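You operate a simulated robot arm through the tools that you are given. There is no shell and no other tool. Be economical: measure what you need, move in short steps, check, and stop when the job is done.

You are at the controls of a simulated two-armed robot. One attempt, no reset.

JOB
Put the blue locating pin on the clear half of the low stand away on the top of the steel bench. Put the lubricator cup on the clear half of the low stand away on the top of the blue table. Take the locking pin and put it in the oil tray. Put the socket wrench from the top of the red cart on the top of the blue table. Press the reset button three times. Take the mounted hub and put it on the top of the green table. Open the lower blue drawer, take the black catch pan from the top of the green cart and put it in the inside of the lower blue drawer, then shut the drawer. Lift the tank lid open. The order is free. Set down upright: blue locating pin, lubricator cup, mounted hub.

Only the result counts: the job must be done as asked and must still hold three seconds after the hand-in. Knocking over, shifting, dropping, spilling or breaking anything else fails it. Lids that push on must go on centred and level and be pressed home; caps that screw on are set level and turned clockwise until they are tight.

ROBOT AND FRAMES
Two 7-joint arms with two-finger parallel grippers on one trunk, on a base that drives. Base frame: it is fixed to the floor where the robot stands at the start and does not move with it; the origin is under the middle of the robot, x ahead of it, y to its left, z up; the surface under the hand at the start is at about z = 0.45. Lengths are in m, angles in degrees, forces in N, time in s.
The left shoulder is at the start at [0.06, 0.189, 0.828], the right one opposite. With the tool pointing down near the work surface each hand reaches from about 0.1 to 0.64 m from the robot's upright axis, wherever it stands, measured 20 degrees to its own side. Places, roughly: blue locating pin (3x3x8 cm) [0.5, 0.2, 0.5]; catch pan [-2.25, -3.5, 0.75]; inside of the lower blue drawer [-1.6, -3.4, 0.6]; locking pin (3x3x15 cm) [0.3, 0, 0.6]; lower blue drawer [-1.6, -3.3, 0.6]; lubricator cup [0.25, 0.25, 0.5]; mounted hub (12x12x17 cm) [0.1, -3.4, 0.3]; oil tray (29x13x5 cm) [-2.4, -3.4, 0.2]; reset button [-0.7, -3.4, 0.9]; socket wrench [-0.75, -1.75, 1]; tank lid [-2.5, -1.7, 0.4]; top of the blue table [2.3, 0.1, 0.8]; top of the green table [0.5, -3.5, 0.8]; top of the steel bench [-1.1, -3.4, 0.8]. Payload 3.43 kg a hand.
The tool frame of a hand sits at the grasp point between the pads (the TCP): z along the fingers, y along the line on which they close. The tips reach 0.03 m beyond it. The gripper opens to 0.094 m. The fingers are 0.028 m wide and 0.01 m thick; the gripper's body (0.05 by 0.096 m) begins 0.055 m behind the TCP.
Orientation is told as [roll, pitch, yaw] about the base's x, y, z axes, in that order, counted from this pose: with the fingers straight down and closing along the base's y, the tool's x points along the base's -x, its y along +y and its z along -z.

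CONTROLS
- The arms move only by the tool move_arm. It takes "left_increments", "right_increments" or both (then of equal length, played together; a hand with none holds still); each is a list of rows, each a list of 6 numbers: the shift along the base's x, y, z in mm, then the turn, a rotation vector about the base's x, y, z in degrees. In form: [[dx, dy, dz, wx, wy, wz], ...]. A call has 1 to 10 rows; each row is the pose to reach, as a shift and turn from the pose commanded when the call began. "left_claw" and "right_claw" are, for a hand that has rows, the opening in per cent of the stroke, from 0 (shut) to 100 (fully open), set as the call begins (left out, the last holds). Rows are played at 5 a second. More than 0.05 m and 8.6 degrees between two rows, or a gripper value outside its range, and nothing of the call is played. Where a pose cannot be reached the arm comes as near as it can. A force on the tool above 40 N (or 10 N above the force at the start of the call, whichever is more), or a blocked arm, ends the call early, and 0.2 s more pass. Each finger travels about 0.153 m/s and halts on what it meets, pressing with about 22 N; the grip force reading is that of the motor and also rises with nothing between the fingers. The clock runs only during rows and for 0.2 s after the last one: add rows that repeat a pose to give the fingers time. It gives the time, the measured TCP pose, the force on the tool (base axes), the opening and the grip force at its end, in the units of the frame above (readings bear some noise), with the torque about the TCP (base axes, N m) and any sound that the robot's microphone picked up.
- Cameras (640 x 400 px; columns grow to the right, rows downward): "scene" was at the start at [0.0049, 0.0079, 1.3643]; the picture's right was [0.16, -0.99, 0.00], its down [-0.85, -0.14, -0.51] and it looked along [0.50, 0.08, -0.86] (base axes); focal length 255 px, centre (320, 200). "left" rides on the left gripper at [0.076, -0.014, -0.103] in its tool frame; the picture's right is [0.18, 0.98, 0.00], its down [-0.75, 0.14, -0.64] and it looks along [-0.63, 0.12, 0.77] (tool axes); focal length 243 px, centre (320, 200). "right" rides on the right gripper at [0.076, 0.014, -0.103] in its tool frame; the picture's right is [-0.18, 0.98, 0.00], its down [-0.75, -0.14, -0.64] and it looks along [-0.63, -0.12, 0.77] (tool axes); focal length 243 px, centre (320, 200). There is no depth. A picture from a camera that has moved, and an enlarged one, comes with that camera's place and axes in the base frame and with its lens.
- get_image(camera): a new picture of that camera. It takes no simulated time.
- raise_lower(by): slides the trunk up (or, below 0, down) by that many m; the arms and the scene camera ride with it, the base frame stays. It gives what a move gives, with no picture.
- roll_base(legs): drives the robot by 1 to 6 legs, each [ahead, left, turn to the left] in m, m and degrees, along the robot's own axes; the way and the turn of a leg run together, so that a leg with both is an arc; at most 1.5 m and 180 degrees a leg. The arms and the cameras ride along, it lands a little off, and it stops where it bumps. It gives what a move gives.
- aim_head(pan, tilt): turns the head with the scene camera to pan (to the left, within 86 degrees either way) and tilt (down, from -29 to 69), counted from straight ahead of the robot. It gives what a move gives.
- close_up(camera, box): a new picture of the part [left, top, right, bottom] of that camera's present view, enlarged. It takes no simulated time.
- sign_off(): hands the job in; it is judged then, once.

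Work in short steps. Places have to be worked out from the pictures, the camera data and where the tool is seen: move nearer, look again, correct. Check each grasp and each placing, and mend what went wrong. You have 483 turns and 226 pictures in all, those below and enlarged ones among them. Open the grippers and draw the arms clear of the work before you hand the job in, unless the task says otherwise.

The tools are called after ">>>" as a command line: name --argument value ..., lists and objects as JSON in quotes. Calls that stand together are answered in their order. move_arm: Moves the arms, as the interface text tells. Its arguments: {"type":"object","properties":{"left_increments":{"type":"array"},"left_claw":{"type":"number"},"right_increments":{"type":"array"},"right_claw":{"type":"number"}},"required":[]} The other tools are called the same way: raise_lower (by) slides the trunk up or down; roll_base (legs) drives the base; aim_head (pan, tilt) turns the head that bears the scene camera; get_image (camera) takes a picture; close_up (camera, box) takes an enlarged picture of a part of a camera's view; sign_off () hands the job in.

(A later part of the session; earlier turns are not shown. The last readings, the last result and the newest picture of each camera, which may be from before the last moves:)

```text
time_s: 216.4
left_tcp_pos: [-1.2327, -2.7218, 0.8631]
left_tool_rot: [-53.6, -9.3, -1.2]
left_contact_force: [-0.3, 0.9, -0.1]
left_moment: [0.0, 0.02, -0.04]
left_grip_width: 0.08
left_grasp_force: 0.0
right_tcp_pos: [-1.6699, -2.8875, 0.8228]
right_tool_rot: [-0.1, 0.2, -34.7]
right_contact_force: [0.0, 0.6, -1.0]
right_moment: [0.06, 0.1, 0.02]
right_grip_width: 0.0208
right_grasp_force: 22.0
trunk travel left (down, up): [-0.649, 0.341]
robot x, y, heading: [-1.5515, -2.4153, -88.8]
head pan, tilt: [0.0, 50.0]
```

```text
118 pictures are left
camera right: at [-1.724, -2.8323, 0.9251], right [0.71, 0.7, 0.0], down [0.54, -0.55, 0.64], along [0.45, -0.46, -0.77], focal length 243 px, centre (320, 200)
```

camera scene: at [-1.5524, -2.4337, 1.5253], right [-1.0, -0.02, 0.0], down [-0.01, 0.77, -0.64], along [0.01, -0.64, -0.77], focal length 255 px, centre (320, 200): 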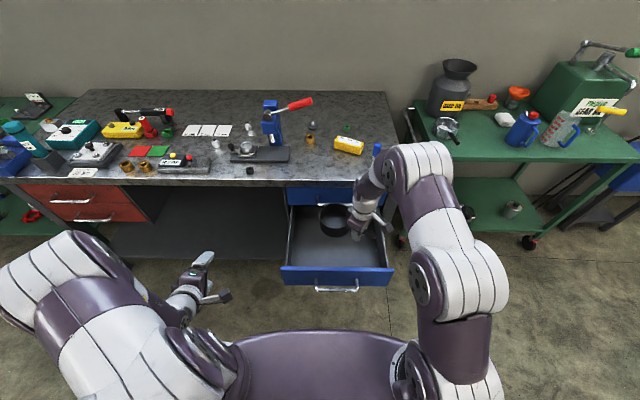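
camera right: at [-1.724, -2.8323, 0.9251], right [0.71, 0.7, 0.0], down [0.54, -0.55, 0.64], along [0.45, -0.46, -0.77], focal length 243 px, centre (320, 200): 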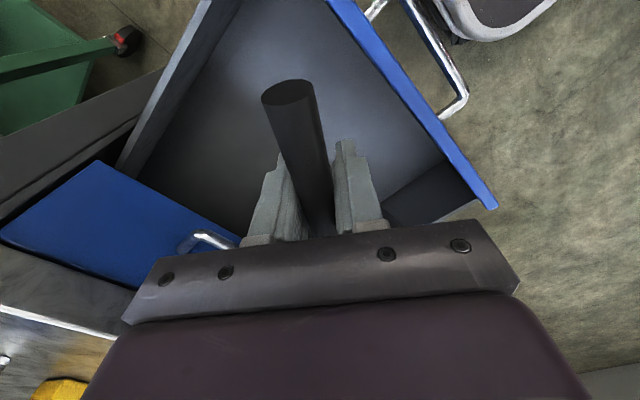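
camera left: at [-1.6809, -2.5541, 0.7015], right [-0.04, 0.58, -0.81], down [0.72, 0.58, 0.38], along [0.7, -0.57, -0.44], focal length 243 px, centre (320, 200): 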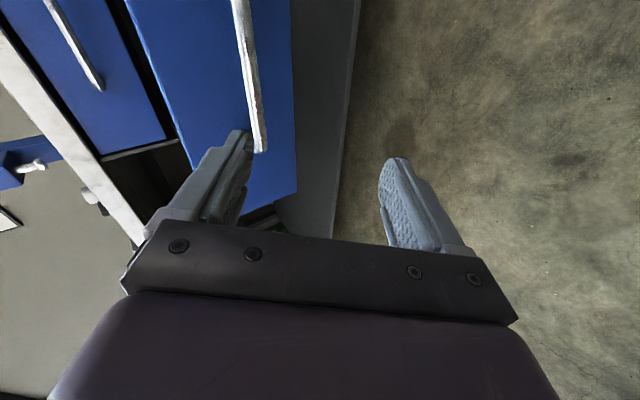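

Turn the pan a bit more sideways for clearance front and back, then lower it.

>>> move_arm --right_increments '[[-5, -3, 0, 0, 0, 8], [-12, -8, 0, 0, 0, 16], [-20, -15, 0, 0, 0, 24], [-20, -15, -30, 0, 0, 24], [-20, -15, -65, 0, 0, 24], [-20, -15, -100, 0, 0, 24]]'

>>> get_image --camera "right"

>>> get_image --camera "scene"

```text
time_s: 217.8
left_tcp_pos: [-1.2336, -2.7218, 0.8622]
left_tool_rot: [-53.5, -9.3, -1.2]
left_contact_force: [-0.7, 0.0, 0.6]
left_moment: [0.02, -0.04, 0.01]
left_grip_width: 0.0798
left_grasp_force: 0.1
right_tcp_pos: [-1.6912, -2.9027, 0.7234]
right_tool_rot: [-0.1, 0.2, -10.7]
right_contact_force: [-1.0, -0.1, -1.7]
right_moment: [0.0, 0.08, 0.01]
right_grip_width: 0.0204
right_grasp_force: 21.8
trunk travel left (down, up): [-0.649, 0.341]
robot x, y, heading: [-1.5525, -2.4156, -88.9]
head pan, tilt: [0.0, 50.0]
```

```text
117 pictures are left
camera right: at [-1.7637, -2.8745, 0.8247], right [0.36, 0.93, 0.0], down [0.72, -0.28, 0.64], along [0.6, -0.23, -0.77], focal length 243 px, centre (320, 200)
```

right: 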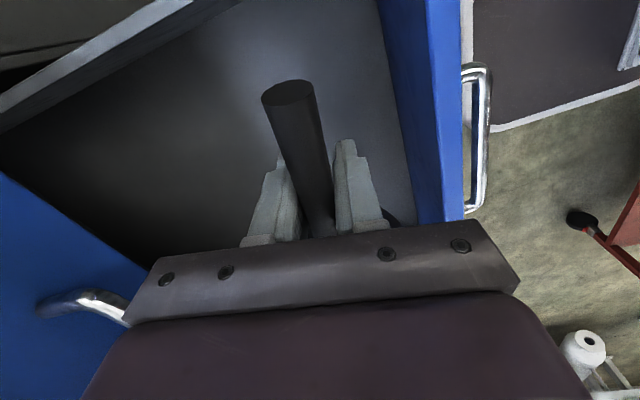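

```text
116 pictures are left
camera scene: at [-1.5526, -2.4351, 1.5253], right [-1.0, -0.02, 0.0], down [-0.01, 0.77, -0.64], along [0.01, -0.64, -0.77], focal length 255 px, centre (320, 200)
```

scene: 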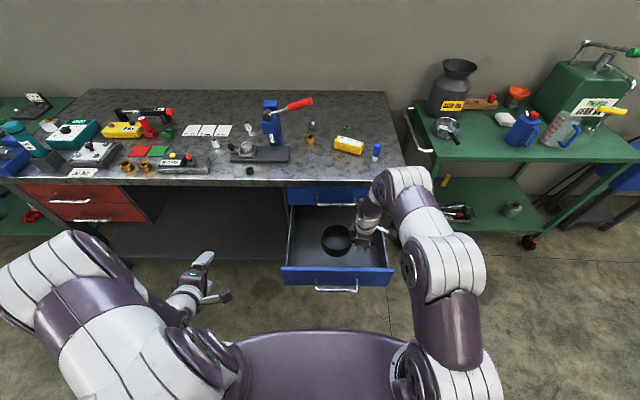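

Pan is centred in the drawer. Lower until contact.

>>> move_arm --right_increments '[[0, 0, -25, 0, 0, 0], [0, 0, -45, 0, 0, 0], [0, 0, -60, 0, 0, 0], [0, 0, -70, 0, 0, 0], [0, 0, -80, 0, 0, 0], [0, 0, -90, 0, 0, 0], [0, 0, -98, 0, 0, 0]]'

>>> get_image --camera "scene"

```text
time_s: 219.4
left_tcp_pos: [-1.2331, -2.7218, 0.8636]
left_tool_rot: [-53.5, -9.3, -1.2]
left_contact_force: [-0.2, -0.1, -0.3]
left_moment: [-0.03, 0.02, 0.0]
left_grip_width: 0.08
left_grasp_force: 0.1
right_tcp_pos: [-1.6912, -2.9011, 0.6257]
right_tool_rot: [-0.1, 0.2, -10.7]
right_contact_force: [-0.5, -0.2, -1.7]
right_moment: [0.03, 0.1, 0.01]
right_grip_width: 0.0207
right_grasp_force: 22.1
trunk travel left (down, up): [-0.649, 0.341]
robot x, y, heading: [-1.5488, -2.4145, -89.1]
head pan, tilt: [0.0, 50.0]
```

```text
115 pictures are left
camera scene: at [-1.5525, -2.4344, 1.5253], right [-1.0, -0.02, 0.0], down [-0.01, 0.77, -0.64], along [0.01, -0.64, -0.77], focal length 255 px, centre (320, 200)
```

scene: 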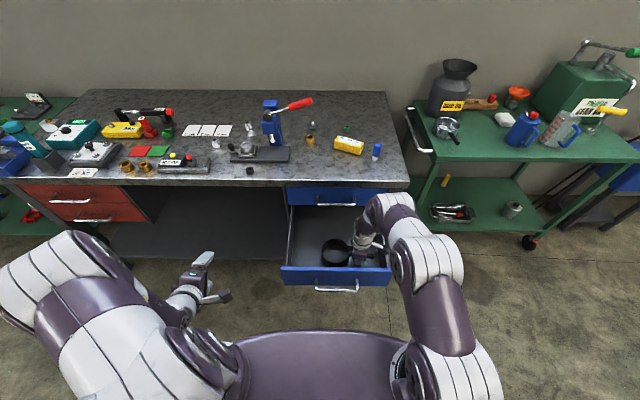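

Not yet touching; go down a bit more in small steps.

>>> move_arm --right_increments '[[0, 0, -8, 0, 0, 0], [0, 0, -16, 0, 0, 0], [0, 0, -24, 0, 0, 0], [0, 0, -32, 0, 0, 0], [0, 0, -40, 0, 0, 0], [0, 0, -48, 0, 0, 0]]'

```text
time_s: 220.6
left_tcp_pos: [-1.233, -2.7213, 0.8626]
left_tool_rot: [-53.8, -9.1, -1.3]
left_contact_force: [0.0, 0.4, 0.0]
left_moment: [-0.03, 0.0, -0.01]
left_grip_width: 0.0801
left_grasp_force: 0.1
right_tcp_pos: [-1.6918, -2.9103, 0.5956]
right_tool_rot: [-1.1, -0.2, -10.6]
right_contact_force: [-4.4, -0.9, 27.5]
right_moment: [0.56, 0.16, 0.1]
right_grip_width: 0.0206
right_grasp_force: 21.9
trunk travel left (down, up): [-0.649, 0.341]
robot x, y, heading: [-1.5461, -2.412, -89.3]
head pan, tilt: [0.0, 50.0]
stopped in row 6 (right hand): the force on the tool passed its limit at 52 N (the readings are from after the stop); the commanded pose is now the measured one
```

Touchdown at TCP z 0.596. Ease up, release and rise.

>>> move_arm --right_increments '[[0, 3, 5, 0, 0, 0], [0, 3, 5, 0, 0, 0], [0, 3, 5, 0, 0, 0]]' --right_claw 45

>>> move_arm --right_increments '[[0, 0, 30, 0, 0, 0], [0, 0, 70, 0, 0, 0], [0, 0, 110, 0, 0, 0], [0, 0, 150, 0, 0, 0], [0, 0, 190, 0, 0, 0]]'

>>> get_image --camera "right"

```text
time_s: 221.4
left_tcp_pos: [-1.2345, -2.7221, 0.862]
left_tool_rot: [-53.5, -9.3, -1.2]
left_contact_force: [0.0, -0.7, -0.3]
left_moment: [0.02, 0.0, 0.02]
left_grip_width: 0.0799
left_grasp_force: 0.0
right_tcp_pos: [-1.6931, -2.9043, 0.596]
right_tool_rot: [-0.8, 0.0, -10.7]
right_contact_force: [0.4, 0.3, -0.2]
right_moment: [-0.01, 0.01, 0.02]
right_grip_width: 0.0424
right_grasp_force: 0.0
trunk travel left (down, up): [-0.649, 0.341]
robot x, y, heading: [-1.5534, -2.4175, -88.9]
head pan, tilt: [0.0, 50.0]
```

```text
time_s: 222.6
left_tcp_pos: [-1.2338, -2.7219, 0.8634]
left_tool_rot: [-53.6, -9.2, -1.2]
left_contact_force: [1.3, 0.2, -0.3]
left_moment: [-0.01, 0.03, -0.01]
left_grip_width: 0.0801
left_grasp_force: 0.1
right_tcp_pos: [-1.6923, -2.903, 0.7863]
right_tool_rot: [-0.8, 0.0, -10.8]
right_contact_force: [-0.1, -0.1, -0.7]
right_moment: [0.0, 0.01, 0.01]
right_grip_width: 0.0422
right_grasp_force: 0.1
trunk travel left (down, up): [-0.649, 0.341]
robot x, y, heading: [-1.5517, -2.4135, -88.9]
head pan, tilt: [0.0, 50.0]
```

```text
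114 pictures are left
camera right: at [-1.764, -2.8746, 0.8875], right [0.36, 0.93, -0.01], down [0.72, -0.27, 0.64], along [0.6, -0.24, -0.77], focal length 243 px, centre (320, 200)
```

right: 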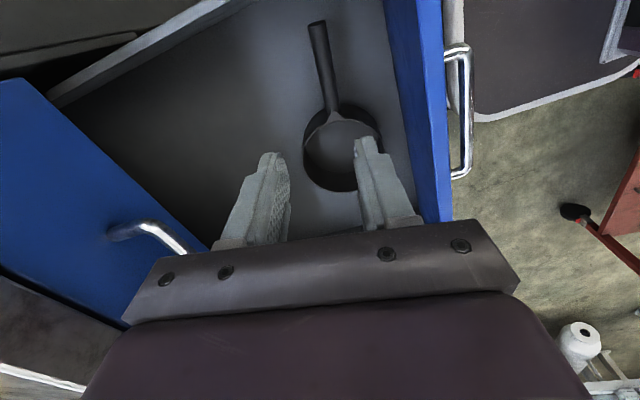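

The pan sits in the drawer. Withdraw the right hand, lower the trunk, and use the left hand's closed fingertips to push the drawer shut.

>>> move_arm --right_increments '[[0, 40, 20, 0, 0, -8], [0, 80, 40, 0, 0, -16], [0, 120, 40, 0, 0, -24], [0, 160, 40, 0, 0, -32], [0, 190, 40, 0, 0, -40], [0, 190, 40, 0, 0, -48], [0, 190, 40, 0, 0, -56], [0, 190, 40, 0, 0, -64]]' --left_increments '[[0, 0, 0, 0, 0, 0], [0, 0, 0, 0, 0, 0], [0, 0, 0, 0, 0, 0], [0, 0, 0, 0, 0, 0], [0, 0, 0, 0, 0, 0], [0, 0, 0, 0, 0, 0], [0, 0, 0, 0, 0, 0], [0, 0, 0, 0, 0, 0]]' --left_claw 0

>>> roll_base --legs '[[-0.05, -0.24, 0]]'

>>> raise_lower --by -0.24

>>> get_image --camera "scene"

```text
time_s: 224.4
left_tcp_pos: [-1.233, -2.7217, 0.8625]
left_tool_rot: [-53.6, -9.3, -1.2]
left_contact_force: [0.7, 0.1, -0.5]
left_moment: [0.01, 0.0, 0.03]
left_grip_width: 0.0
left_grasp_force: 21.9
right_tcp_pos: [-1.6915, -2.7149, 0.8265]
right_tool_rot: [-0.8, 0.0, -75.0]
right_contact_force: [-0.8, -0.5, -0.8]
right_moment: [-0.04, 0.0, -0.02]
right_grip_width: 0.0422
right_grasp_force: 0.0
trunk travel left (down, up): [-0.649, 0.341]
robot x, y, heading: [-1.5494, -2.4107, -89.0]
head pan, tilt: [0.0, 50.0]
```

```text
time_s: 226.2
left_tcp_pos: [-1.4686, -2.6758, 0.8633]
left_tool_rot: [-53.6, -9.3, -1.4]
left_contact_force: [0.3, 0.3, -0.2]
left_moment: [-0.01, 0.01, 0.03]
left_grip_width: 0.0
left_grasp_force: 22.3
right_tcp_pos: [-1.9277, -2.6684, 0.8261]
right_tool_rot: [-0.7, 0.1, -74.8]
right_contact_force: [0.4, -0.1, -0.3]
right_moment: [-0.02, -0.02, 0.0]
right_grip_width: 0.0424
right_grasp_force: 0.1
trunk travel left (down, up): [-0.649, 0.341]
robot x, y, heading: [-1.7847, -2.3668, -88.9]
head pan, tilt: [0.0, 50.0]
```

```text
time_s: 228.7
left_tcp_pos: [-1.4682, -2.676, 0.6226]
left_tool_rot: [-53.6, -9.3, -1.3]
left_contact_force: [0.2, -0.4, -0.2]
left_moment: [0.01, 0.0, 0.0]
left_grip_width: 0.0
left_grasp_force: 22.5
right_tcp_pos: [-1.927, -2.6682, 0.5872]
right_tool_rot: [-0.8, 0.0, -74.7]
right_contact_force: [-0.1, -0.2, -0.6]
right_moment: [-0.03, 0.02, 0.03]
right_grip_width: 0.0426
right_grasp_force: 0.1
trunk travel left (down, up): [-0.409, 0.581]
robot x, y, heading: [-1.7837, -2.3638, -89.1]
head pan, tilt: [0.0, 50.0]
```

```text
113 pictures are left
camera scene: at [-1.7875, -2.3875, 1.2853], right [-1.0, -0.02, 0.0], down [-0.01, 0.77, -0.64], along [0.01, -0.64, -0.77], focal length 255 px, centre (320, 200)
```

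scene: 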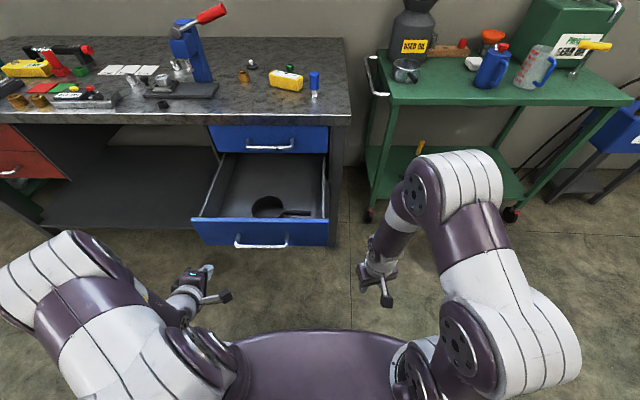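

Fingertips are in front of the drawer panel's left part. Drive ahead to push it in.

>>> roll_base --legs '[[0.15, 0, 0], [0.12, 0, 0]]'

```text
time_s: 230.9
left_tcp_pos: [-1.4645, -2.9491, 0.6225]
left_tool_rot: [-53.6, -9.3, -1.4]
left_contact_force: [0.3, -1.2, -0.8]
left_moment: [0.01, -0.01, 0.06]
left_grip_width: 0.0
left_grasp_force: 22.0
right_tcp_pos: [-1.9234, -2.9414, 0.5874]
right_tool_rot: [-0.7, 0.0, -74.8]
right_contact_force: [-0.1, 0.7, 0.8]
right_moment: [0.01, 0.03, -0.01]
right_grip_width: 0.0423
right_grasp_force: 0.0
trunk travel left (down, up): [-0.409, 0.581]
robot x, y, heading: [-1.7831, -2.6423, -89.1]
head pan, tilt: [0.0, 50.0]
```

Now finish the push with the arm.

>>> move_arm --left_increments '[[0, -15, 0, 0, 0, 0], [0, -32, 0, 0, 0, 0], [0, -50, 0, 0, 0, 0], [0, -68, 0, 0, 0, 0], [0, -86, 0, 0, 0, 0], [0, -104, 0, 0, 0, 0], [0, -120, 0, 0, 0, 0], [0, -134, 0, 0, 0, 0], [0, -148, 0, 0, 0, 0]]'

>>> get_image --camera "scene"

```text
time_s: 232.8
left_tcp_pos: [-1.4641, -3.0741, 0.6227]
left_tool_rot: [-53.2, -9.1, -0.8]
left_contact_force: [-5.7, 33.1, 27.3]
left_moment: [-0.56, -0.33, 0.28]
left_grip_width: 0.0004
left_grasp_force: 22.0
right_tcp_pos: [-1.925, -2.937, 0.5881]
right_tool_rot: [-0.7, -0.3, -74.7]
right_contact_force: [-0.3, -0.4, -0.6]
right_moment: [-0.01, 0.0, 0.02]
right_grip_width: 0.0423
right_grasp_force: 0.0
trunk travel left (down, up): [-0.409, 0.581]
robot x, y, heading: [-1.7802, -2.6414, -88.8]
head pan, tilt: [0.0, 50.0]
stopped in row 9 (left hand): the force on the tool passed its limit at 56 N (the readings are from after the stop); the commanded pose is now the measured one
```

```text
112 pictures are left
camera scene: at [-1.787, -2.6522, 1.2859], right [-1.0, -0.02, 0.0], down [-0.01, 0.76, -0.65], along [0.01, -0.65, -0.76], focal length 255 px, centre (320, 200)
```

scene: 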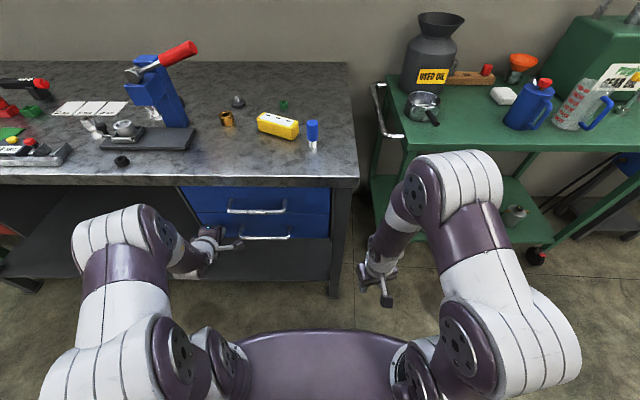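

Looks shut; zoom to check that the panels are flush.

>>> close_up --camera "scene" --box '[170, 170, 370, 290]'

>>> get_image --camera "left"

```text
3.20 times, centred on (270, 230) of scene
camera zoom: at [-1.787, -2.6522, 1.2859], right [-1.0, -0.02, 0.0], down [-0.01, 0.76, -0.65], along [0.01, -0.65, -0.76], focal length 817 px, centre (480, 104)
```

zoom: 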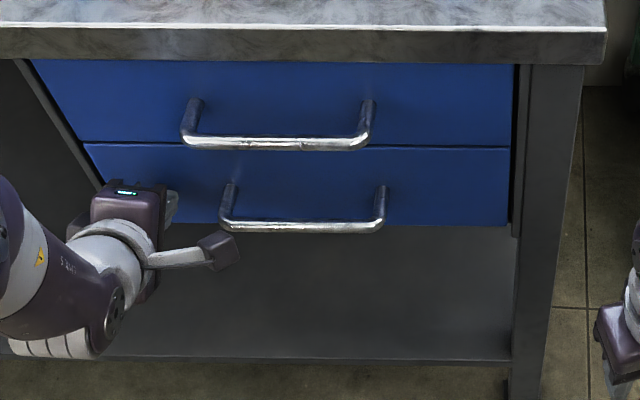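

```text
110 pictures are left
camera left: at [-1.5503, -3.0, 0.6808], right [-0.05, 0.59, -0.81], down [0.71, 0.59, 0.39], along [0.7, -0.55, -0.45], focal length 243 px, centre (320, 200)
```

left: 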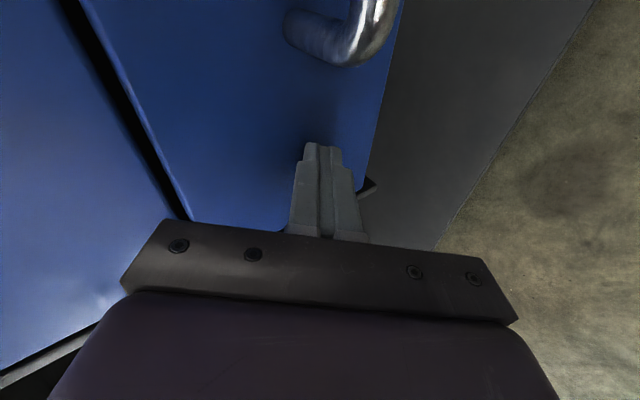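

Drawer is shut. Back the hand off, retreat the base, and return the left hand to a neutral pose.

>>> move_arm --left_increments '[[0, 40, 0, 0, 0, 0], [0, 80, 0, 0, 0, 0]]'

>>> roll_base --legs '[[-0.3, 0, 0]]'

>>> raise_lower --by 0.3

>>> move_arm --left_increments '[[0, 0, 0, 8, 0, 0], [0, 0, 0, 16, 0, 0], [0, 0, 0, 24, 0, 0], [0, 0, 0, 32, 0, 0], [0, 0, 0, 40, 0, 0], [0, 0, 10, 48, 0, 0], [0, 0, 20, 53, 0, 0]]' --left_claw 50

>>> move_arm --left_increments '[[0, 0, 0, 0, 0, -8.5], [0, 0, 0, 0, 0, -17], [0, 0, 0, 0, 0, -25.5], [0, 0, 0, 0, 0, -34], [0, 0, 0, 0, 0, -42.5], [0, 0, 0, 0, 0, -51], [0, 0, 0, 0, 0, -59.5], [0, 0, 0, 0, 0, -68], [0, 0, 0, 0, 0, -76.5], [0, 0, 0, 0, 0, -85]]'

```text
time_s: 233.4
left_tcp_pos: [-1.463, -2.9981, 0.6182]
left_tool_rot: [-52.8, -8.8, -1.1]
left_contact_force: [-0.7, 0.2, 0.0]
left_moment: [0.01, -0.02, -0.01]
left_grip_width: 0.0
left_grasp_force: 22.1
right_tcp_pos: [-1.9225, -2.9393, 0.5863]
right_tool_rot: [-0.7, -0.1, -74.8]
right_contact_force: [-0.1, -0.4, -0.3]
right_moment: [0.02, -0.02, -0.01]
right_grip_width: 0.0423
right_grasp_force: 0.0
trunk travel left (down, up): [-0.409, 0.581]
robot x, y, heading: [-1.7824, -2.6409, -89.3]
head pan, tilt: [0.0, 50.0]
```

```text
time_s: 235.4
left_tcp_pos: [-1.47, -2.6933, 0.618]
left_tool_rot: [-53.0, -9.0, -1.2]
left_contact_force: [0.1, -0.1, 0.3]
left_moment: [0.0, -0.03, -0.02]
left_grip_width: 0.0001
left_grasp_force: 22.0
right_tcp_pos: [-1.9293, -2.6328, 0.5857]
right_tool_rot: [-0.8, 0.0, -75.0]
right_contact_force: [-0.3, -0.8, 0.4]
right_moment: [0.0, -0.03, 0.03]
right_grip_width: 0.0422
right_grasp_force: 0.1
trunk travel left (down, up): [-0.409, 0.581]
robot x, y, heading: [-1.7849, -2.3339, -89.1]
head pan, tilt: [0.0, 50.0]
```

```text
time_s: 238.4
left_tcp_pos: [-1.4699, -2.6929, 0.9182]
left_tool_rot: [-52.9, -9.0, -1.2]
left_contact_force: [0.5, 0.0, 0.4]
left_moment: [-0.06, 0.02, 0.03]
left_grip_width: 0.0
left_grasp_force: 21.9
right_tcp_pos: [-1.9291, -2.6333, 0.8858]
right_tool_rot: [-0.8, 0.0, -75.0]
right_contact_force: [-0.5, 0.4, 0.2]
right_moment: [0.02, -0.01, -0.02]
right_grip_width: 0.0424
right_grasp_force: 0.0
trunk travel left (down, up): [-0.709, 0.281]
robot x, y, heading: [-1.787, -2.3292, -88.9]
head pan, tilt: [0.0, 50.0]
```

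```text
time_s: 240.0
left_tcp_pos: [-1.4731, -2.6859, 0.9287]
left_tool_rot: [0.6, -4.5, -8.0]
left_contact_force: [-0.3, -0.2, -0.5]
left_moment: [0.0, 0.02, 0.0]
left_grip_width: 0.047
left_grasp_force: 0.1
left hand out of reach, approached as far as the arm can: row 6, 7
right_tcp_pos: [-1.9299, -2.6326, 0.8869]
right_tool_rot: [-0.7, 0.0, -74.8]
right_contact_force: [-0.1, 0.0, 0.6]
right_moment: [0.04, -0.01, 0.02]
right_grip_width: 0.0425
right_grasp_force: 0.1
trunk travel left (down, up): [-0.709, 0.281]
robot x, y, heading: [-1.7872, -2.3326, -89.1]
head pan, tilt: [0.0, 50.0]
```

```text
time_s: 242.2
left_tcp_pos: [-1.4744, -2.6885, 0.9279]
left_tool_rot: [-0.5, -4.8, -89.1]
left_contact_force: [2.2, 1.4, 0.9]
left_moment: [-0.15, 0.2, -0.18]
left_grip_width: 0.0471
left_grasp_force: 0.0
left hand out of reach, approached as far as the arm can: row 3, 4, 5, 6, 7, 8, 9
right_tcp_pos: [-1.93, -2.6329, 0.8862]
right_tool_rot: [-0.8, 0.0, -75.0]
right_contact_force: [-0.3, 0.5, -0.2]
right_moment: [0.02, -0.02, -0.01]
right_grip_width: 0.0421
right_grasp_force: 0.1
trunk travel left (down, up): [-0.709, 0.281]
robot x, y, heading: [-1.7839, -2.3296, -89.3]
head pan, tilt: [0.0, 50.0]
```

Turn right to look toward the tank at (-2.5,-1.7).

>>> roll_base --legs '[[0, 0.1, 0], [0, 0, -100]]'

>>> aim_head --pan -25 --tilt 40

>>> get_image --camera "scene"

```text
time_s: 247.6
left_tcp_pos: [-2.0865, -2.5839, 0.9285]
left_tool_rot: [0.3, -4.4, 167.7]
left_contact_force: [-0.1, 0.9, 0.2]
left_moment: [-0.01, 0.01, 0.0]
left_grip_width: 0.0472
left_grasp_force: 0.1
right_tcp_pos: [-1.9585, -2.1422, 0.8863]
right_tool_rot: [-0.7, 0.0, -174.2]
right_contact_force: [0.4, -1.1, 0.4]
right_moment: [0.04, 0.03, 0.0]
right_grip_width: 0.0423
right_grasp_force: 0.0
trunk travel left (down, up): [-0.709, 0.281]
robot x, y, heading: [-1.6866, -2.3321, 171.4]
head pan, tilt: [0.0, 50.0]
```

```text
time_s: 248.5
left_tcp_pos: [-2.0862, -2.5859, 0.9289]
left_tool_rot: [0.2, -4.5, 167.9]
left_contact_force: [-0.9, -0.7, 0.3]
left_moment: [0.01, -0.03, 0.01]
left_grip_width: 0.0472
left_grasp_force: 0.0
right_tcp_pos: [-1.96, -2.1424, 0.8863]
right_tool_rot: [-0.8, 0.0, -174.2]
right_contact_force: [0.7, -0.2, -0.5]
right_moment: [-0.02, 0.01, 0.01]
right_grip_width: 0.0423
right_grasp_force: 0.1
trunk travel left (down, up): [-0.709, 0.281]
robot x, y, heading: [-1.6869, -2.3304, 171.3]
head pan, tilt: [-25.0, 40.0]
```

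```text
109 pictures are left
camera scene: at [-1.6988, -2.2958, 1.5994], right [0.55, 0.83, 0.0], down [0.54, -0.35, -0.77], along [-0.64, 0.42, -0.64], focal length 255 px, centre (320, 200)
```

scene: 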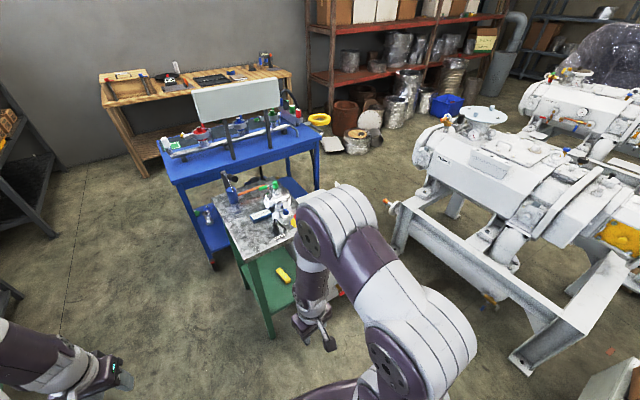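

The right arm hides the tank spot. Turn further to face it directly.

>>> roll_base --legs '[[0, 0, -40]]'

>>> aim_head --pan 10 --tilt 45

>>> get_image --camera "scene"

```text
time_s: 250.7
left_tcp_pos: [-2.1562, -2.2691, 0.9288]
left_tool_rot: [0.4, -4.4, 128.0]
left_contact_force: [-1.1, 0.1, 0.2]
left_moment: [0.02, 0.02, -0.01]
left_grip_width: 0.047
left_grasp_force: 0.1
right_tcp_pos: [-1.7751, -2.0107, 0.8852]
right_tool_rot: [-0.8, -0.1, 146.0]
right_contact_force: [-0.5, 0.3, 0.3]
right_moment: [0.0, 0.0, -0.02]
right_grip_width: 0.0423
right_grasp_force: 0.1
trunk travel left (down, up): [-0.709, 0.281]
robot x, y, heading: [-1.6869, -2.331, 131.8]
head pan, tilt: [-25.0, 40.0]
```

```text
time_s: 251.7
left_tcp_pos: [-2.1567, -2.2687, 0.9278]
left_tool_rot: [0.3, -4.4, 128.0]
left_contact_force: [0.3, -0.2, -0.6]
left_moment: [0.02, -0.04, -0.02]
left_grip_width: 0.0472
left_grasp_force: 0.0
right_tcp_pos: [-1.7748, -2.0116, 0.8869]
right_tool_rot: [-0.9, 0.0, 145.9]
right_contact_force: [0.1, -0.1, -0.3]
right_moment: [-0.03, -0.01, -0.02]
right_grip_width: 0.0424
right_grasp_force: 0.2
trunk travel left (down, up): [-0.709, 0.281]
robot x, y, heading: [-1.6851, -2.3271, 131.6]
head pan, tilt: [10.0, 45.0]
```

```text
108 pictures are left
camera scene: at [-1.7111, -2.3279, 1.5922], right [0.62, 0.78, 0.0], down [0.55, -0.44, -0.71], along [-0.55, 0.44, -0.71], focal length 255 px, centre (320, 200)
```

scene: 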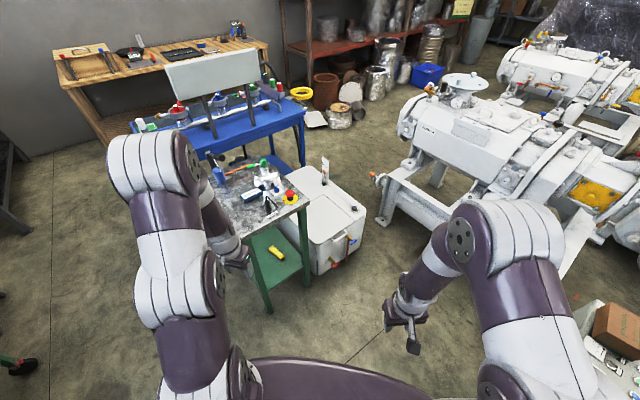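

There's the tank: a white box beside the green table. Zoom on it.

>>> close_up --camera "scene" --box '[240, 140, 400, 290]'

```text
2.67 times, centred on (320, 215) of scene
camera zoom: at [-1.7111, -2.3279, 1.5922], right [0.62, 0.78, 0.0], down [0.55, -0.44, -0.71], along [-0.55, 0.44, -0.71], focal length 681 px, centre (320, 160)
```

zoom: 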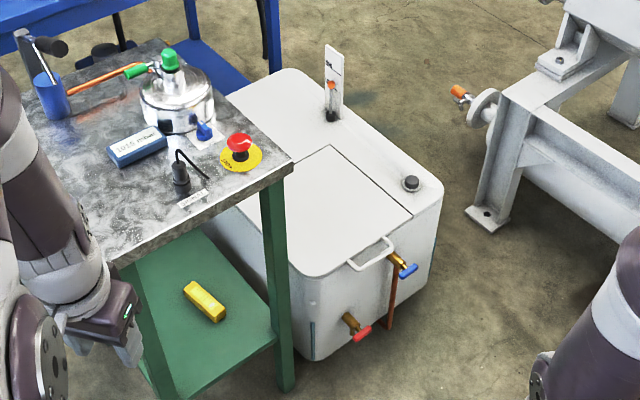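

The tank lid is the panel nearest us with a handle on its +x edge, near (-2.33,-1.69,0.41), hinged at its −x side. First tuck the left hand, rotate the right hand 76° so it will close along x.

>>> move_arm --left_increments '[[10, -11, 0, 0, 0, 0], [20, -22, 0, 0, 0, 0], [30, -34, 0, 0, 0, 0], [40, -45, 0, 0, 0, 0], [50, -56, 0, 0, 0, 0], [60, -67, 0, 0, 0, 0], [70, -79, 0, 0, 0, 0], [80, -90, 0, 0, 0, 0], [80, -90, 0, 0, 0, 0]]' --right_increments '[[0, 0, 0, 0, 0, 8.5], [0, 0, 0, 0, 0, 17], [0, 0, 0, 0, 0, 25.5], [0, 0, 0, 0, 0, 34], [0, 0, 0, 0, 0, 42.5], [0, 0, 0, 0, 0, 51], [0, 0, 0, 0, 0, 59.5], [0, 0, 0, 0, 0, 68], [0, 0, 0, 0, 0, 76]]' --right_claw 60

>>> roll_base --legs '[[0, 0, 48.2], [0.08, 0, 0], [0, -0.53, 0]]'

>>> aim_head --pan -10 --tilt 50

>>> get_image --camera "scene"

```text
time_s: 253.7
left_tcp_pos: [-2.077, -2.3589, 0.9282]
left_tool_rot: [0.3, -4.4, 127.8]
left_contact_force: [0.0, -0.5, 0.5]
left_moment: [0.02, 0.01, 0.0]
left_grip_width: 0.0469
left_grasp_force: 0.0
right_tcp_pos: [-1.7753, -2.0112, 0.8862]
right_tool_rot: [-0.8, 0.0, -137.9]
right_contact_force: [0.2, 0.5, 0.0]
right_moment: [-0.02, 0.04, -0.01]
right_grip_width: 0.0563
right_grasp_force: 0.1
trunk travel left (down, up): [-0.709, 0.281]
robot x, y, heading: [-1.6871, -2.3318, 131.5]
head pan, tilt: [10.0, 45.0]
```

```text
time_s: 259.7
left_tcp_pos: [-2.0054, -2.1178, 0.9299]
left_tool_rot: [0.3, -4.4, 177.0]
left_contact_force: [0.0, 0.5, 0.5]
left_moment: [-0.03, -0.02, -0.01]
left_grip_width: 0.0472
left_grasp_force: 0.1
right_tcp_pos: [-2.0699, -1.6606, 0.8861]
right_tool_rot: [-0.7, 0.0, -89.0]
right_contact_force: [-0.3, 0.3, -0.5]
right_moment: [-0.01, -0.01, 0.01]
right_grip_width: 0.0567
right_grasp_force: 0.0
trunk travel left (down, up): [-0.709, 0.281]
robot x, y, heading: [-1.7732, -1.8031, -179.4]
head pan, tilt: [10.0, 45.0]
```

```text
time_s: 260.5
left_tcp_pos: [-2.0063, -2.1189, 0.9286]
left_tool_rot: [0.3, -4.5, 177.0]
left_contact_force: [-0.4, -0.7, -0.4]
left_moment: [0.02, -0.01, 0.0]
left_grip_width: 0.047
left_grasp_force: 0.0
right_tcp_pos: [-2.0701, -1.6628, 0.8869]
right_tool_rot: [-0.8, 0.1, -88.9]
right_contact_force: [0.3, 0.0, 0.9]
right_moment: [0.02, 0.02, -0.01]
right_grip_width: 0.0563
right_grasp_force: 0.2
trunk travel left (down, up): [-0.709, 0.281]
robot x, y, heading: [-1.7713, -1.8022, -179.3]
head pan, tilt: [-10.0, 50.0]
```

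```text
106 pictures are left
camera scene: at [-1.7883, -1.7935, 1.5853], right [0.16, 0.99, 0.0], down [0.76, -0.12, -0.64], along [-0.63, 0.1, -0.77], focal length 255 px, centre (320, 200)
```

scene: 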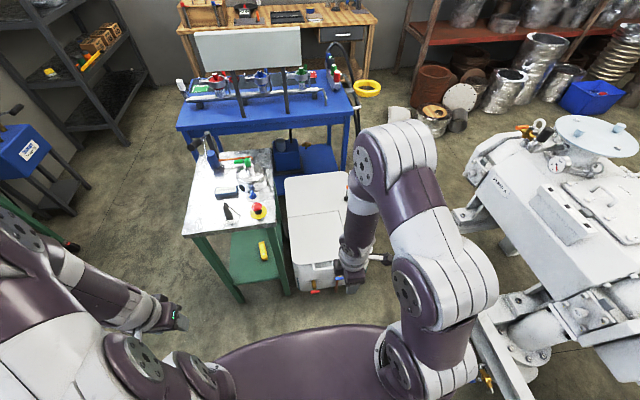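

Lower the trunk 0.35 m and look with the right camera and scene zoom.

>>> raise_lower --by -0.35

>>> get_image --camera "scene"

>>> get_image --camera "right"

```text
time_s: 263.9
left_tcp_pos: [-2.0053, -2.1185, 0.5788]
left_tool_rot: [0.3, -4.5, 176.9]
left_contact_force: [0.4, 0.0, 0.5]
left_moment: [0.0, -0.01, 0.0]
left_grip_width: 0.0468
left_grasp_force: 0.0
right_tcp_pos: [-2.0699, -1.6605, 0.537]
right_tool_rot: [-0.9, 0.0, -89.0]
right_contact_force: [-0.6, 0.2, 0.3]
right_moment: [0.01, 0.01, -0.03]
right_grip_width: 0.0566
right_grasp_force: 0.1
trunk travel left (down, up): [-0.359, 0.631]
robot x, y, heading: [-1.7758, -1.8046, -179.5]
head pan, tilt: [-10.0, 50.0]
```

```text
105 pictures are left
camera scene: at [-1.7882, -1.7931, 1.2353], right [0.16, 0.99, 0.0], down [0.76, -0.12, -0.64], along [-0.63, 0.1, -0.77], focal length 255 px, centre (320, 200)
```

scene: 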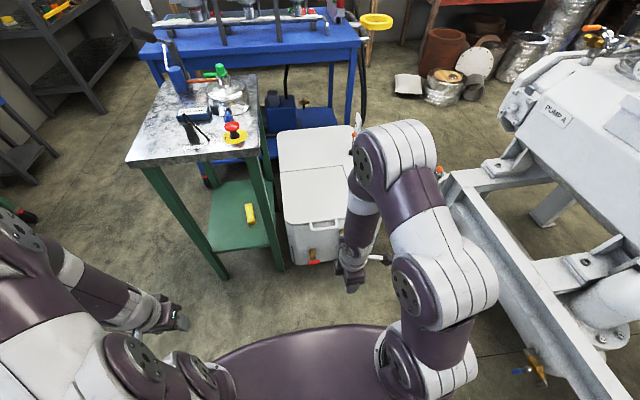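

```text
104 pictures are left
camera right: at [-2.0563, -1.5846, 0.6377], right [0.99, -0.17, -0.01], down [-0.12, -0.76, 0.64], along [-0.12, -0.63, -0.77], focal length 243 px, centre (320, 200)
```

right: 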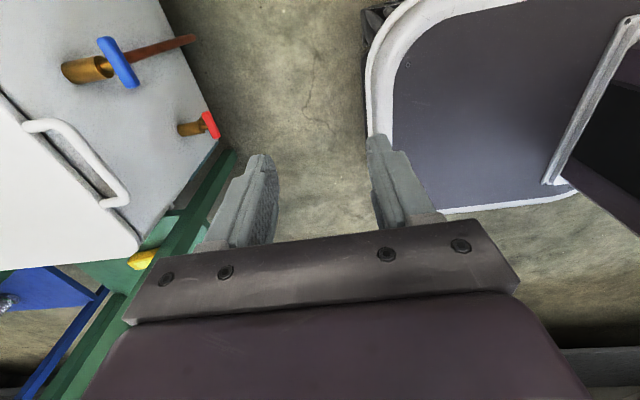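

Handle estimated near (-2.35,-1.68,0.395). Drive ahead 0.14 m, then bring the hand closer above it.

>>> roll_base --legs '[[0.14, 0, 0]]'

>>> move_arm --right_increments '[[-30, -5, 0, 0, 0, 0], [-65, -10, 0, 0, 0, 0], [-100, -15, 0, 0, 0, 0]]'

>>> get_image --camera "right"

```text
time_s: 265.3
left_tcp_pos: [-2.1477, -2.1171, 0.5781]
left_tool_rot: [0.4, -4.4, 176.8]
left_contact_force: [-0.2, 0.4, -0.4]
left_moment: [-0.02, -0.01, 0.02]
left_grip_width: 0.0467
left_grasp_force: 0.0
right_tcp_pos: [-2.209, -1.6613, 0.5359]
right_tool_rot: [-0.7, 0.0, -89.3]
right_contact_force: [-1.3, 0.2, 0.3]
right_moment: [0.02, -0.01, -0.01]
right_grip_width: 0.0565
right_grasp_force: 0.0
trunk travel left (down, up): [-0.359, 0.631]
robot x, y, heading: [-1.909, -1.8033, -179.7]
head pan, tilt: [-10.0, 50.0]
```

```text
time_s: 266.1
left_tcp_pos: [-2.1465, -2.1186, 0.5787]
left_tool_rot: [0.3, -4.4, 176.7]
left_contact_force: [-0.1, -1.2, -0.2]
left_moment: [0.0, 0.02, 0.02]
left_grip_width: 0.047
left_grasp_force: 0.0
right_tcp_pos: [-2.3105, -1.6728, 0.5371]
right_tool_rot: [-0.7, 0.0, -89.3]
right_contact_force: [-0.1, 0.5, -0.7]
right_moment: [0.02, -0.03, 0.0]
right_grip_width: 0.0565
right_grasp_force: 0.0
trunk travel left (down, up): [-0.359, 0.631]
robot x, y, heading: [-1.9127, -1.805, -179.7]
head pan, tilt: [-10.0, 50.0]
```

```text
103 pictures are left
camera right: at [-2.296, -1.5977, 0.6381], right [0.98, -0.17, -0.01], down [-0.12, -0.76, 0.64], along [-0.12, -0.63, -0.77], focal length 243 px, centre (320, 200)
```

right: 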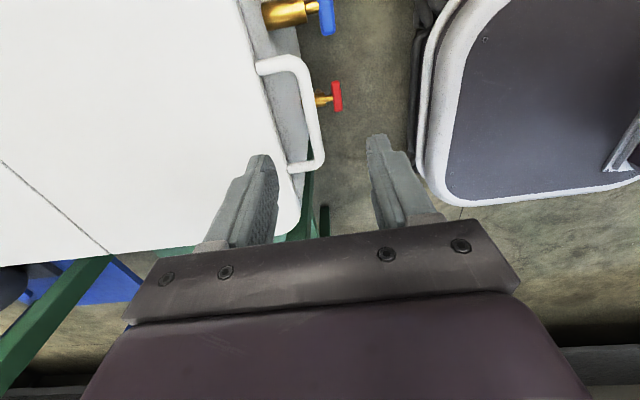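

Bar triangulated at (-2.32, y −1.63…−1.73, z 0.423). Descend with a narrow opening to straddle it, then close.

>>> move_arm --right_increments '[[-9, -8, 0, 0, 0, 0], [-9, -8, -35, 0, 0, 0], [-9, -8, -70, 0, 0, 0], [-9, -8, -103, 0, 0, 0]]' --right_claw 37

>>> get_image --camera "right"

```text
time_s: 267.1
left_tcp_pos: [-2.1474, -2.1185, 0.5799]
left_tool_rot: [0.3, -4.4, 176.6]
left_contact_force: [-0.3, 0.5, 0.0]
left_moment: [0.02, 0.07, 0.0]
left_grip_width: 0.0471
left_grasp_force: 0.2
right_tcp_pos: [-2.3204, -1.6832, 0.4332]
right_tool_rot: [-0.8, 0.0, -89.3]
right_contact_force: [0.1, -0.3, -0.3]
right_moment: [0.03, -0.03, -0.01]
right_grip_width: 0.0349
right_grasp_force: 0.0
trunk travel left (down, up): [-0.359, 0.631]
robot x, y, heading: [-1.9119, -1.8081, -179.6]
head pan, tilt: [-10.0, 50.0]
```

```text
102 pictures are left
camera right: at [-2.3055, -1.6067, 0.5354], right [0.98, -0.17, -0.01], down [-0.12, -0.76, 0.64], along [-0.12, -0.63, -0.77], focal length 243 px, centre (320, 200)
```

right: 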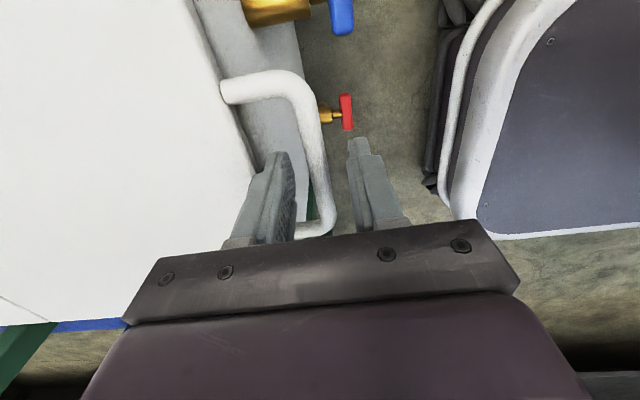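

Bar is between the fingers. Close and begin lifting along an arc about the hinge.

>>> move_arm --right_increments '[[0, 0, 0, 0, 0, 0], [0, 0, 0, 0, 0, 0], [-1, 0, 20, 0, 0, 0], [-2, 0, 40, 0, 0, 0], [-6, 0, 60, 0, 0, 0], [-10, 0, 79, 0, 0, 0], [-16, 0, 98, 0, 0, 0], [-22, 0, 116, 0, 0, 0]]' --right_claw 0

>>> get_image --camera "scene"

```text
time_s: 268.9
left_tcp_pos: [-2.1458, -2.1181, 0.5788]
left_tool_rot: [0.3, -4.4, 176.7]
left_contact_force: [0.1, -0.5, 0.8]
left_moment: [0.03, -0.01, 0.01]
left_grip_width: 0.0471
left_grasp_force: 0.1
right_tcp_pos: [-2.3405, -1.6816, 0.5502]
right_tool_rot: [-0.6, 0.1, -89.4]
right_contact_force: [1.6, -10.4, 1.1]
right_moment: [-0.65, -0.05, 0.24]
right_grip_width: 0.0116
right_grasp_force: 21.9
trunk travel left (down, up): [-0.359, 0.631]
robot x, y, heading: [-1.9086, -1.8027, -179.7]
head pan, tilt: [-10.0, 50.0]
```

```text
101 pictures are left
camera scene: at [-1.9277, -1.7952, 1.2353], right [0.17, 0.99, 0.0], down [0.76, -0.13, -0.64], along [-0.63, 0.11, -0.77], focal length 255 px, centre (320, 200)
```

scene: 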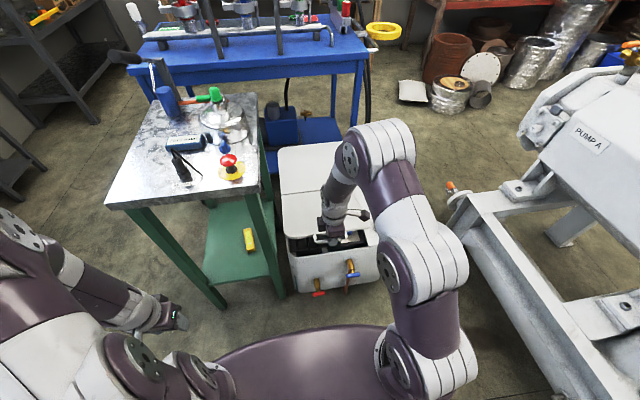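

Lid rising. Continue along the arc.

>>> move_arm --right_increments '[[-8, 0, 19, 0, 0, 0], [-16, 0, 37, 0, 0, 0], [-26, 0, 54, 0, 0, 0], [-37, 0, 70, 0, 0, 0], [-49, 0, 86, 0, 0, 0], [-61, 0, 101, 0, 0, 0], [-75, 0, 115, 0, 0, 0], [-90, 0, 129, 0, 0, 0], [-105, 0, 141, 0, 0, 0], [-121, 0, 153, 0, 0, 0]]'

>>> get_image --camera "scene"

```text
time_s: 271.1
left_tcp_pos: [-2.1459, -2.1194, 0.5786]
left_tool_rot: [0.4, -4.6, 176.8]
left_contact_force: [-0.6, 0.5, -1.0]
left_moment: [0.05, 0.02, -0.01]
left_grip_width: 0.0471
left_grasp_force: 0.0
right_tcp_pos: [-2.4404, -1.6834, 0.6871]
right_tool_rot: [-1.0, 0.0, -89.2]
right_contact_force: [14.0, -9.0, 15.4]
right_moment: [-0.17, -0.21, -0.31]
right_grip_width: 0.0118
right_grasp_force: 22.5
right hand out of reach, approached as far as the arm can: row 9, 10
trunk travel left (down, up): [-0.359, 0.631]
robot x, y, heading: [-1.9118, -1.8059, -179.8]
head pan, tilt: [-10.0, 50.0]
```

```text
100 pictures are left
camera scene: at [-1.9249, -1.7956, 1.2353], right [0.17, 0.99, 0.0], down [0.75, -0.13, -0.65], along [-0.64, 0.11, -0.76], focal length 255 px, centre (320, 200)
```

scene: 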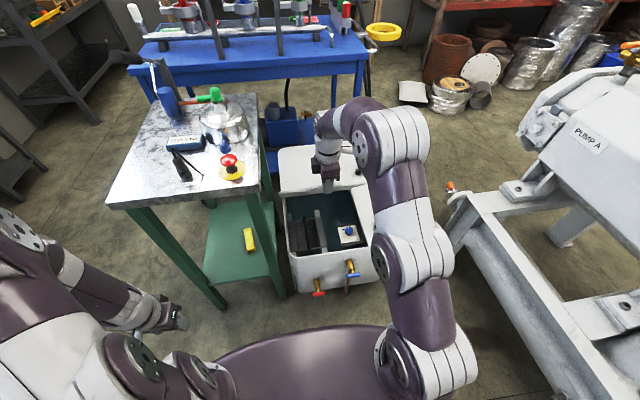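

Lid is at ~50°, and the arm is near its limit. Loosen the grip slightly (the +x finger keeps pushing) and drive ahead in small bits with some trunk lift.

>>> move_arm --right_increments '[[0, 0, 0, 0, 0, 0], [0, 0, 0, 0, 0, 0]]' --right_claw 22

>>> roll_base --legs '[[0.05, 0, 0]]'

>>> raise_lower --by 0.03

>>> roll_base --legs '[[0.04, 0, 0]]'

>>> get_image --camera "scene"

```text
time_s: 271.7
left_tcp_pos: [-2.1467, -2.118, 0.5789]
left_tool_rot: [0.3, -4.4, 176.7]
left_contact_force: [0.0, -0.5, 0.4]
left_moment: [0.03, 0.01, -0.01]
left_grip_width: 0.0472
left_grasp_force: 0.1
right_tcp_pos: [-2.442, -1.6809, 0.6845]
right_tool_rot: [-0.9, -0.1, -89.4]
right_contact_force: [-0.5, 0.7, 0.2]
right_moment: [0.04, 0.0, 0.01]
right_grip_width: 0.0207
right_grasp_force: 0.1
trunk travel left (down, up): [-0.359, 0.631]
robot x, y, heading: [-1.9169, -1.8028, -179.8]
head pan, tilt: [-10.0, 50.0]
```

```text
time_s: 272.5
left_tcp_pos: [-2.1706, -2.1181, 0.5798]
left_tool_rot: [0.3, -4.6, 176.6]
left_contact_force: [-0.8, 1.2, -0.1]
left_moment: [0.0, 0.0, 0.01]
left_grip_width: 0.0467
left_grasp_force: 0.0
right_tcp_pos: [-2.462, -1.6812, 0.6922]
right_tool_rot: [-0.7, -0.1, -89.3]
right_contact_force: [20.3, 0.7, 25.7]
right_moment: [-0.05, -0.44, 0.09]
right_grip_width: 0.0323
right_grasp_force: 9.4
trunk travel left (down, up): [-0.359, 0.631]
robot x, y, heading: [-1.9365, -1.8058, -179.7]
head pan, tilt: [-10.0, 50.0]
stopped in leg 1: the force on the tool passed its limit at 59 N (the readings are from after the stop); the commanded pose is now the measured one
```

```text
time_s: 273.3
left_tcp_pos: [-2.1733, -2.1183, 0.6085]
left_tool_rot: [0.3, -4.4, 176.6]
left_contact_force: [0.1, -0.1, -0.9]
left_moment: [0.0, -0.02, 0.0]
left_grip_width: 0.047
left_grasp_force: 0.0
right_tcp_pos: [-2.4675, -1.6815, 0.717]
right_tool_rot: [-0.6, 0.0, -89.4]
right_contact_force: [-0.1, -0.4, -0.5]
right_moment: [0.0, -0.02, -0.01]
right_grip_width: 0.0209
right_grasp_force: 0.0
trunk travel left (down, up): [-0.389, 0.601]
robot x, y, heading: [-1.9343, -1.8063, -179.7]
head pan, tilt: [-10.0, 50.0]
```

```text
time_s: 274.2
left_tcp_pos: [-2.2122, -2.1193, 0.6089]
left_tool_rot: [0.3, -4.4, 176.6]
left_contact_force: [-0.2, 0.5, -0.5]
left_moment: [0.0, 0.01, -0.06]
left_grip_width: 0.0471
left_grasp_force: 0.1
right_tcp_pos: [-2.5056, -1.6812, 0.7171]
right_tool_rot: [-0.7, 0.0, -89.3]
right_contact_force: [1.4, -1.1, 0.6]
right_moment: [-0.06, 0.08, 0.02]
right_grip_width: 0.0225
right_grasp_force: 1.7
trunk travel left (down, up): [-0.389, 0.601]
robot x, y, heading: [-1.9777, -1.8049, -179.8]
head pan, tilt: [-10.0, 50.0]
```

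```text
99 pictures are left
camera scene: at [-1.9935, -1.7947, 1.2649], right [0.17, 0.99, 0.0], down [0.76, -0.13, -0.64], along [-0.63, 0.11, -0.77], focal length 255 px, centre (320, 200)
```

scene: 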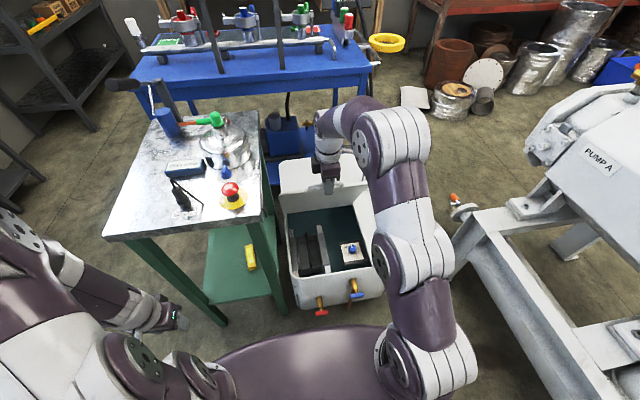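

Lid at ~65°. Try pushing further with the arm itself.

>>> move_arm --right_increments '[[-15, 0, 4, 0, 0, 0], [-30, 0, 6, 0, 0, 0], [-45, 0, 6, 0, 0, 0], [-60, 0, 4, 0, 0, 0]]'

```text
time_s: 274.7
left_tcp_pos: [-2.2118, -2.1177, 0.6093]
left_tool_rot: [0.3, -4.5, 176.6]
left_contact_force: [0.6, -0.3, -0.1]
left_moment: [0.03, 0.02, 0.01]
left_grip_width: 0.047
left_grasp_force: 0.1
right_tcp_pos: [-2.5097, -1.6827, 0.7195]
right_tool_rot: [-1.4, 0.0, -89.4]
right_contact_force: [9.1, -2.4, 20.2]
right_moment: [0.19, 0.16, -0.06]
right_grip_width: 0.021
right_grasp_force: 0.2
right hand out of reach, approached as far as the arm can: row 1, 2
trunk travel left (down, up): [-0.389, 0.601]
robot x, y, heading: [-1.979, -1.8031, -179.7]
head pan, tilt: [-10.0, 50.0]
stopped in row 2 (right hand): the force on the tool passed its limit at 44 N (the readings are from after the stop); the commanded pose is now the measured one
```

The fingertips meet the lid's edge. Raise 2.5 cm and creep ahead 3 cm.

>>> raise_lower --by 0.025

>>> roll_base --legs '[[0.03, 0, 0]]'

>>> get_image --camera "right"

```text
time_s: 275.4
left_tcp_pos: [-2.2123, -2.1186, 0.6334]
left_tool_rot: [0.4, -4.3, 176.5]
left_contact_force: [-0.4, -0.7, 0.1]
left_moment: [-0.01, 0.04, -0.02]
left_grip_width: 0.047
left_grasp_force: 0.0
right_tcp_pos: [-2.5119, -1.681, 0.7402]
right_tool_rot: [-1.1, -0.1, -89.4]
right_contact_force: [-0.2, -1.0, -0.2]
right_moment: [0.01, -0.04, 0.0]
right_grip_width: 0.0208
right_grasp_force: 0.1
trunk travel left (down, up): [-0.414, 0.576]
robot x, y, heading: [-1.9751, -1.8041, -179.8]
head pan, tilt: [-10.0, 50.0]
```

```text
time_s: 276.3
left_tcp_pos: [-2.243, -2.1183, 0.6346]
left_tool_rot: [0.3, -4.2, 176.6]
left_contact_force: [0.1, 0.7, 0.2]
left_moment: [0.0, 0.0, 0.02]
left_grip_width: 0.0472
left_grasp_force: 0.1
right_tcp_pos: [-2.5406, -1.6809, 0.7393]
right_tool_rot: [-1.0, -0.2, -89.3]
right_contact_force: [0.3, -0.3, 0.5]
right_moment: [0.0, -0.05, 0.0]
right_grip_width: 0.0205
right_grasp_force: 0.0
trunk travel left (down, up): [-0.414, 0.576]
robot x, y, heading: [-2.0063, -1.8042, -179.6]
head pan, tilt: [-10.0, 50.0]
```

```text
98 pictures are left
camera right: at [-2.5263, -1.6049, 0.8406], right [0.98, -0.17, -0.02], down [-0.12, -0.75, 0.65], along [-0.12, -0.63, -0.76], focal length 243 px, centre (320, 200)
```

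right: 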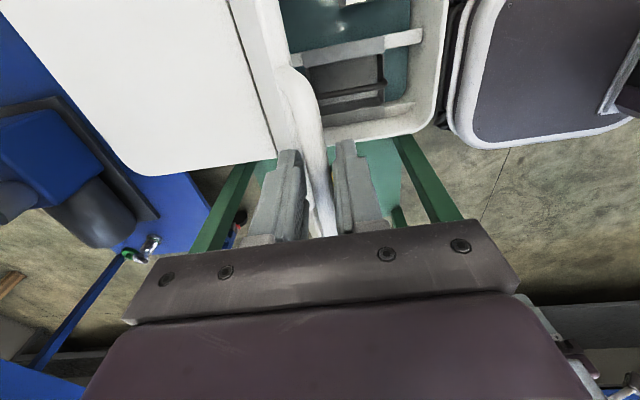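

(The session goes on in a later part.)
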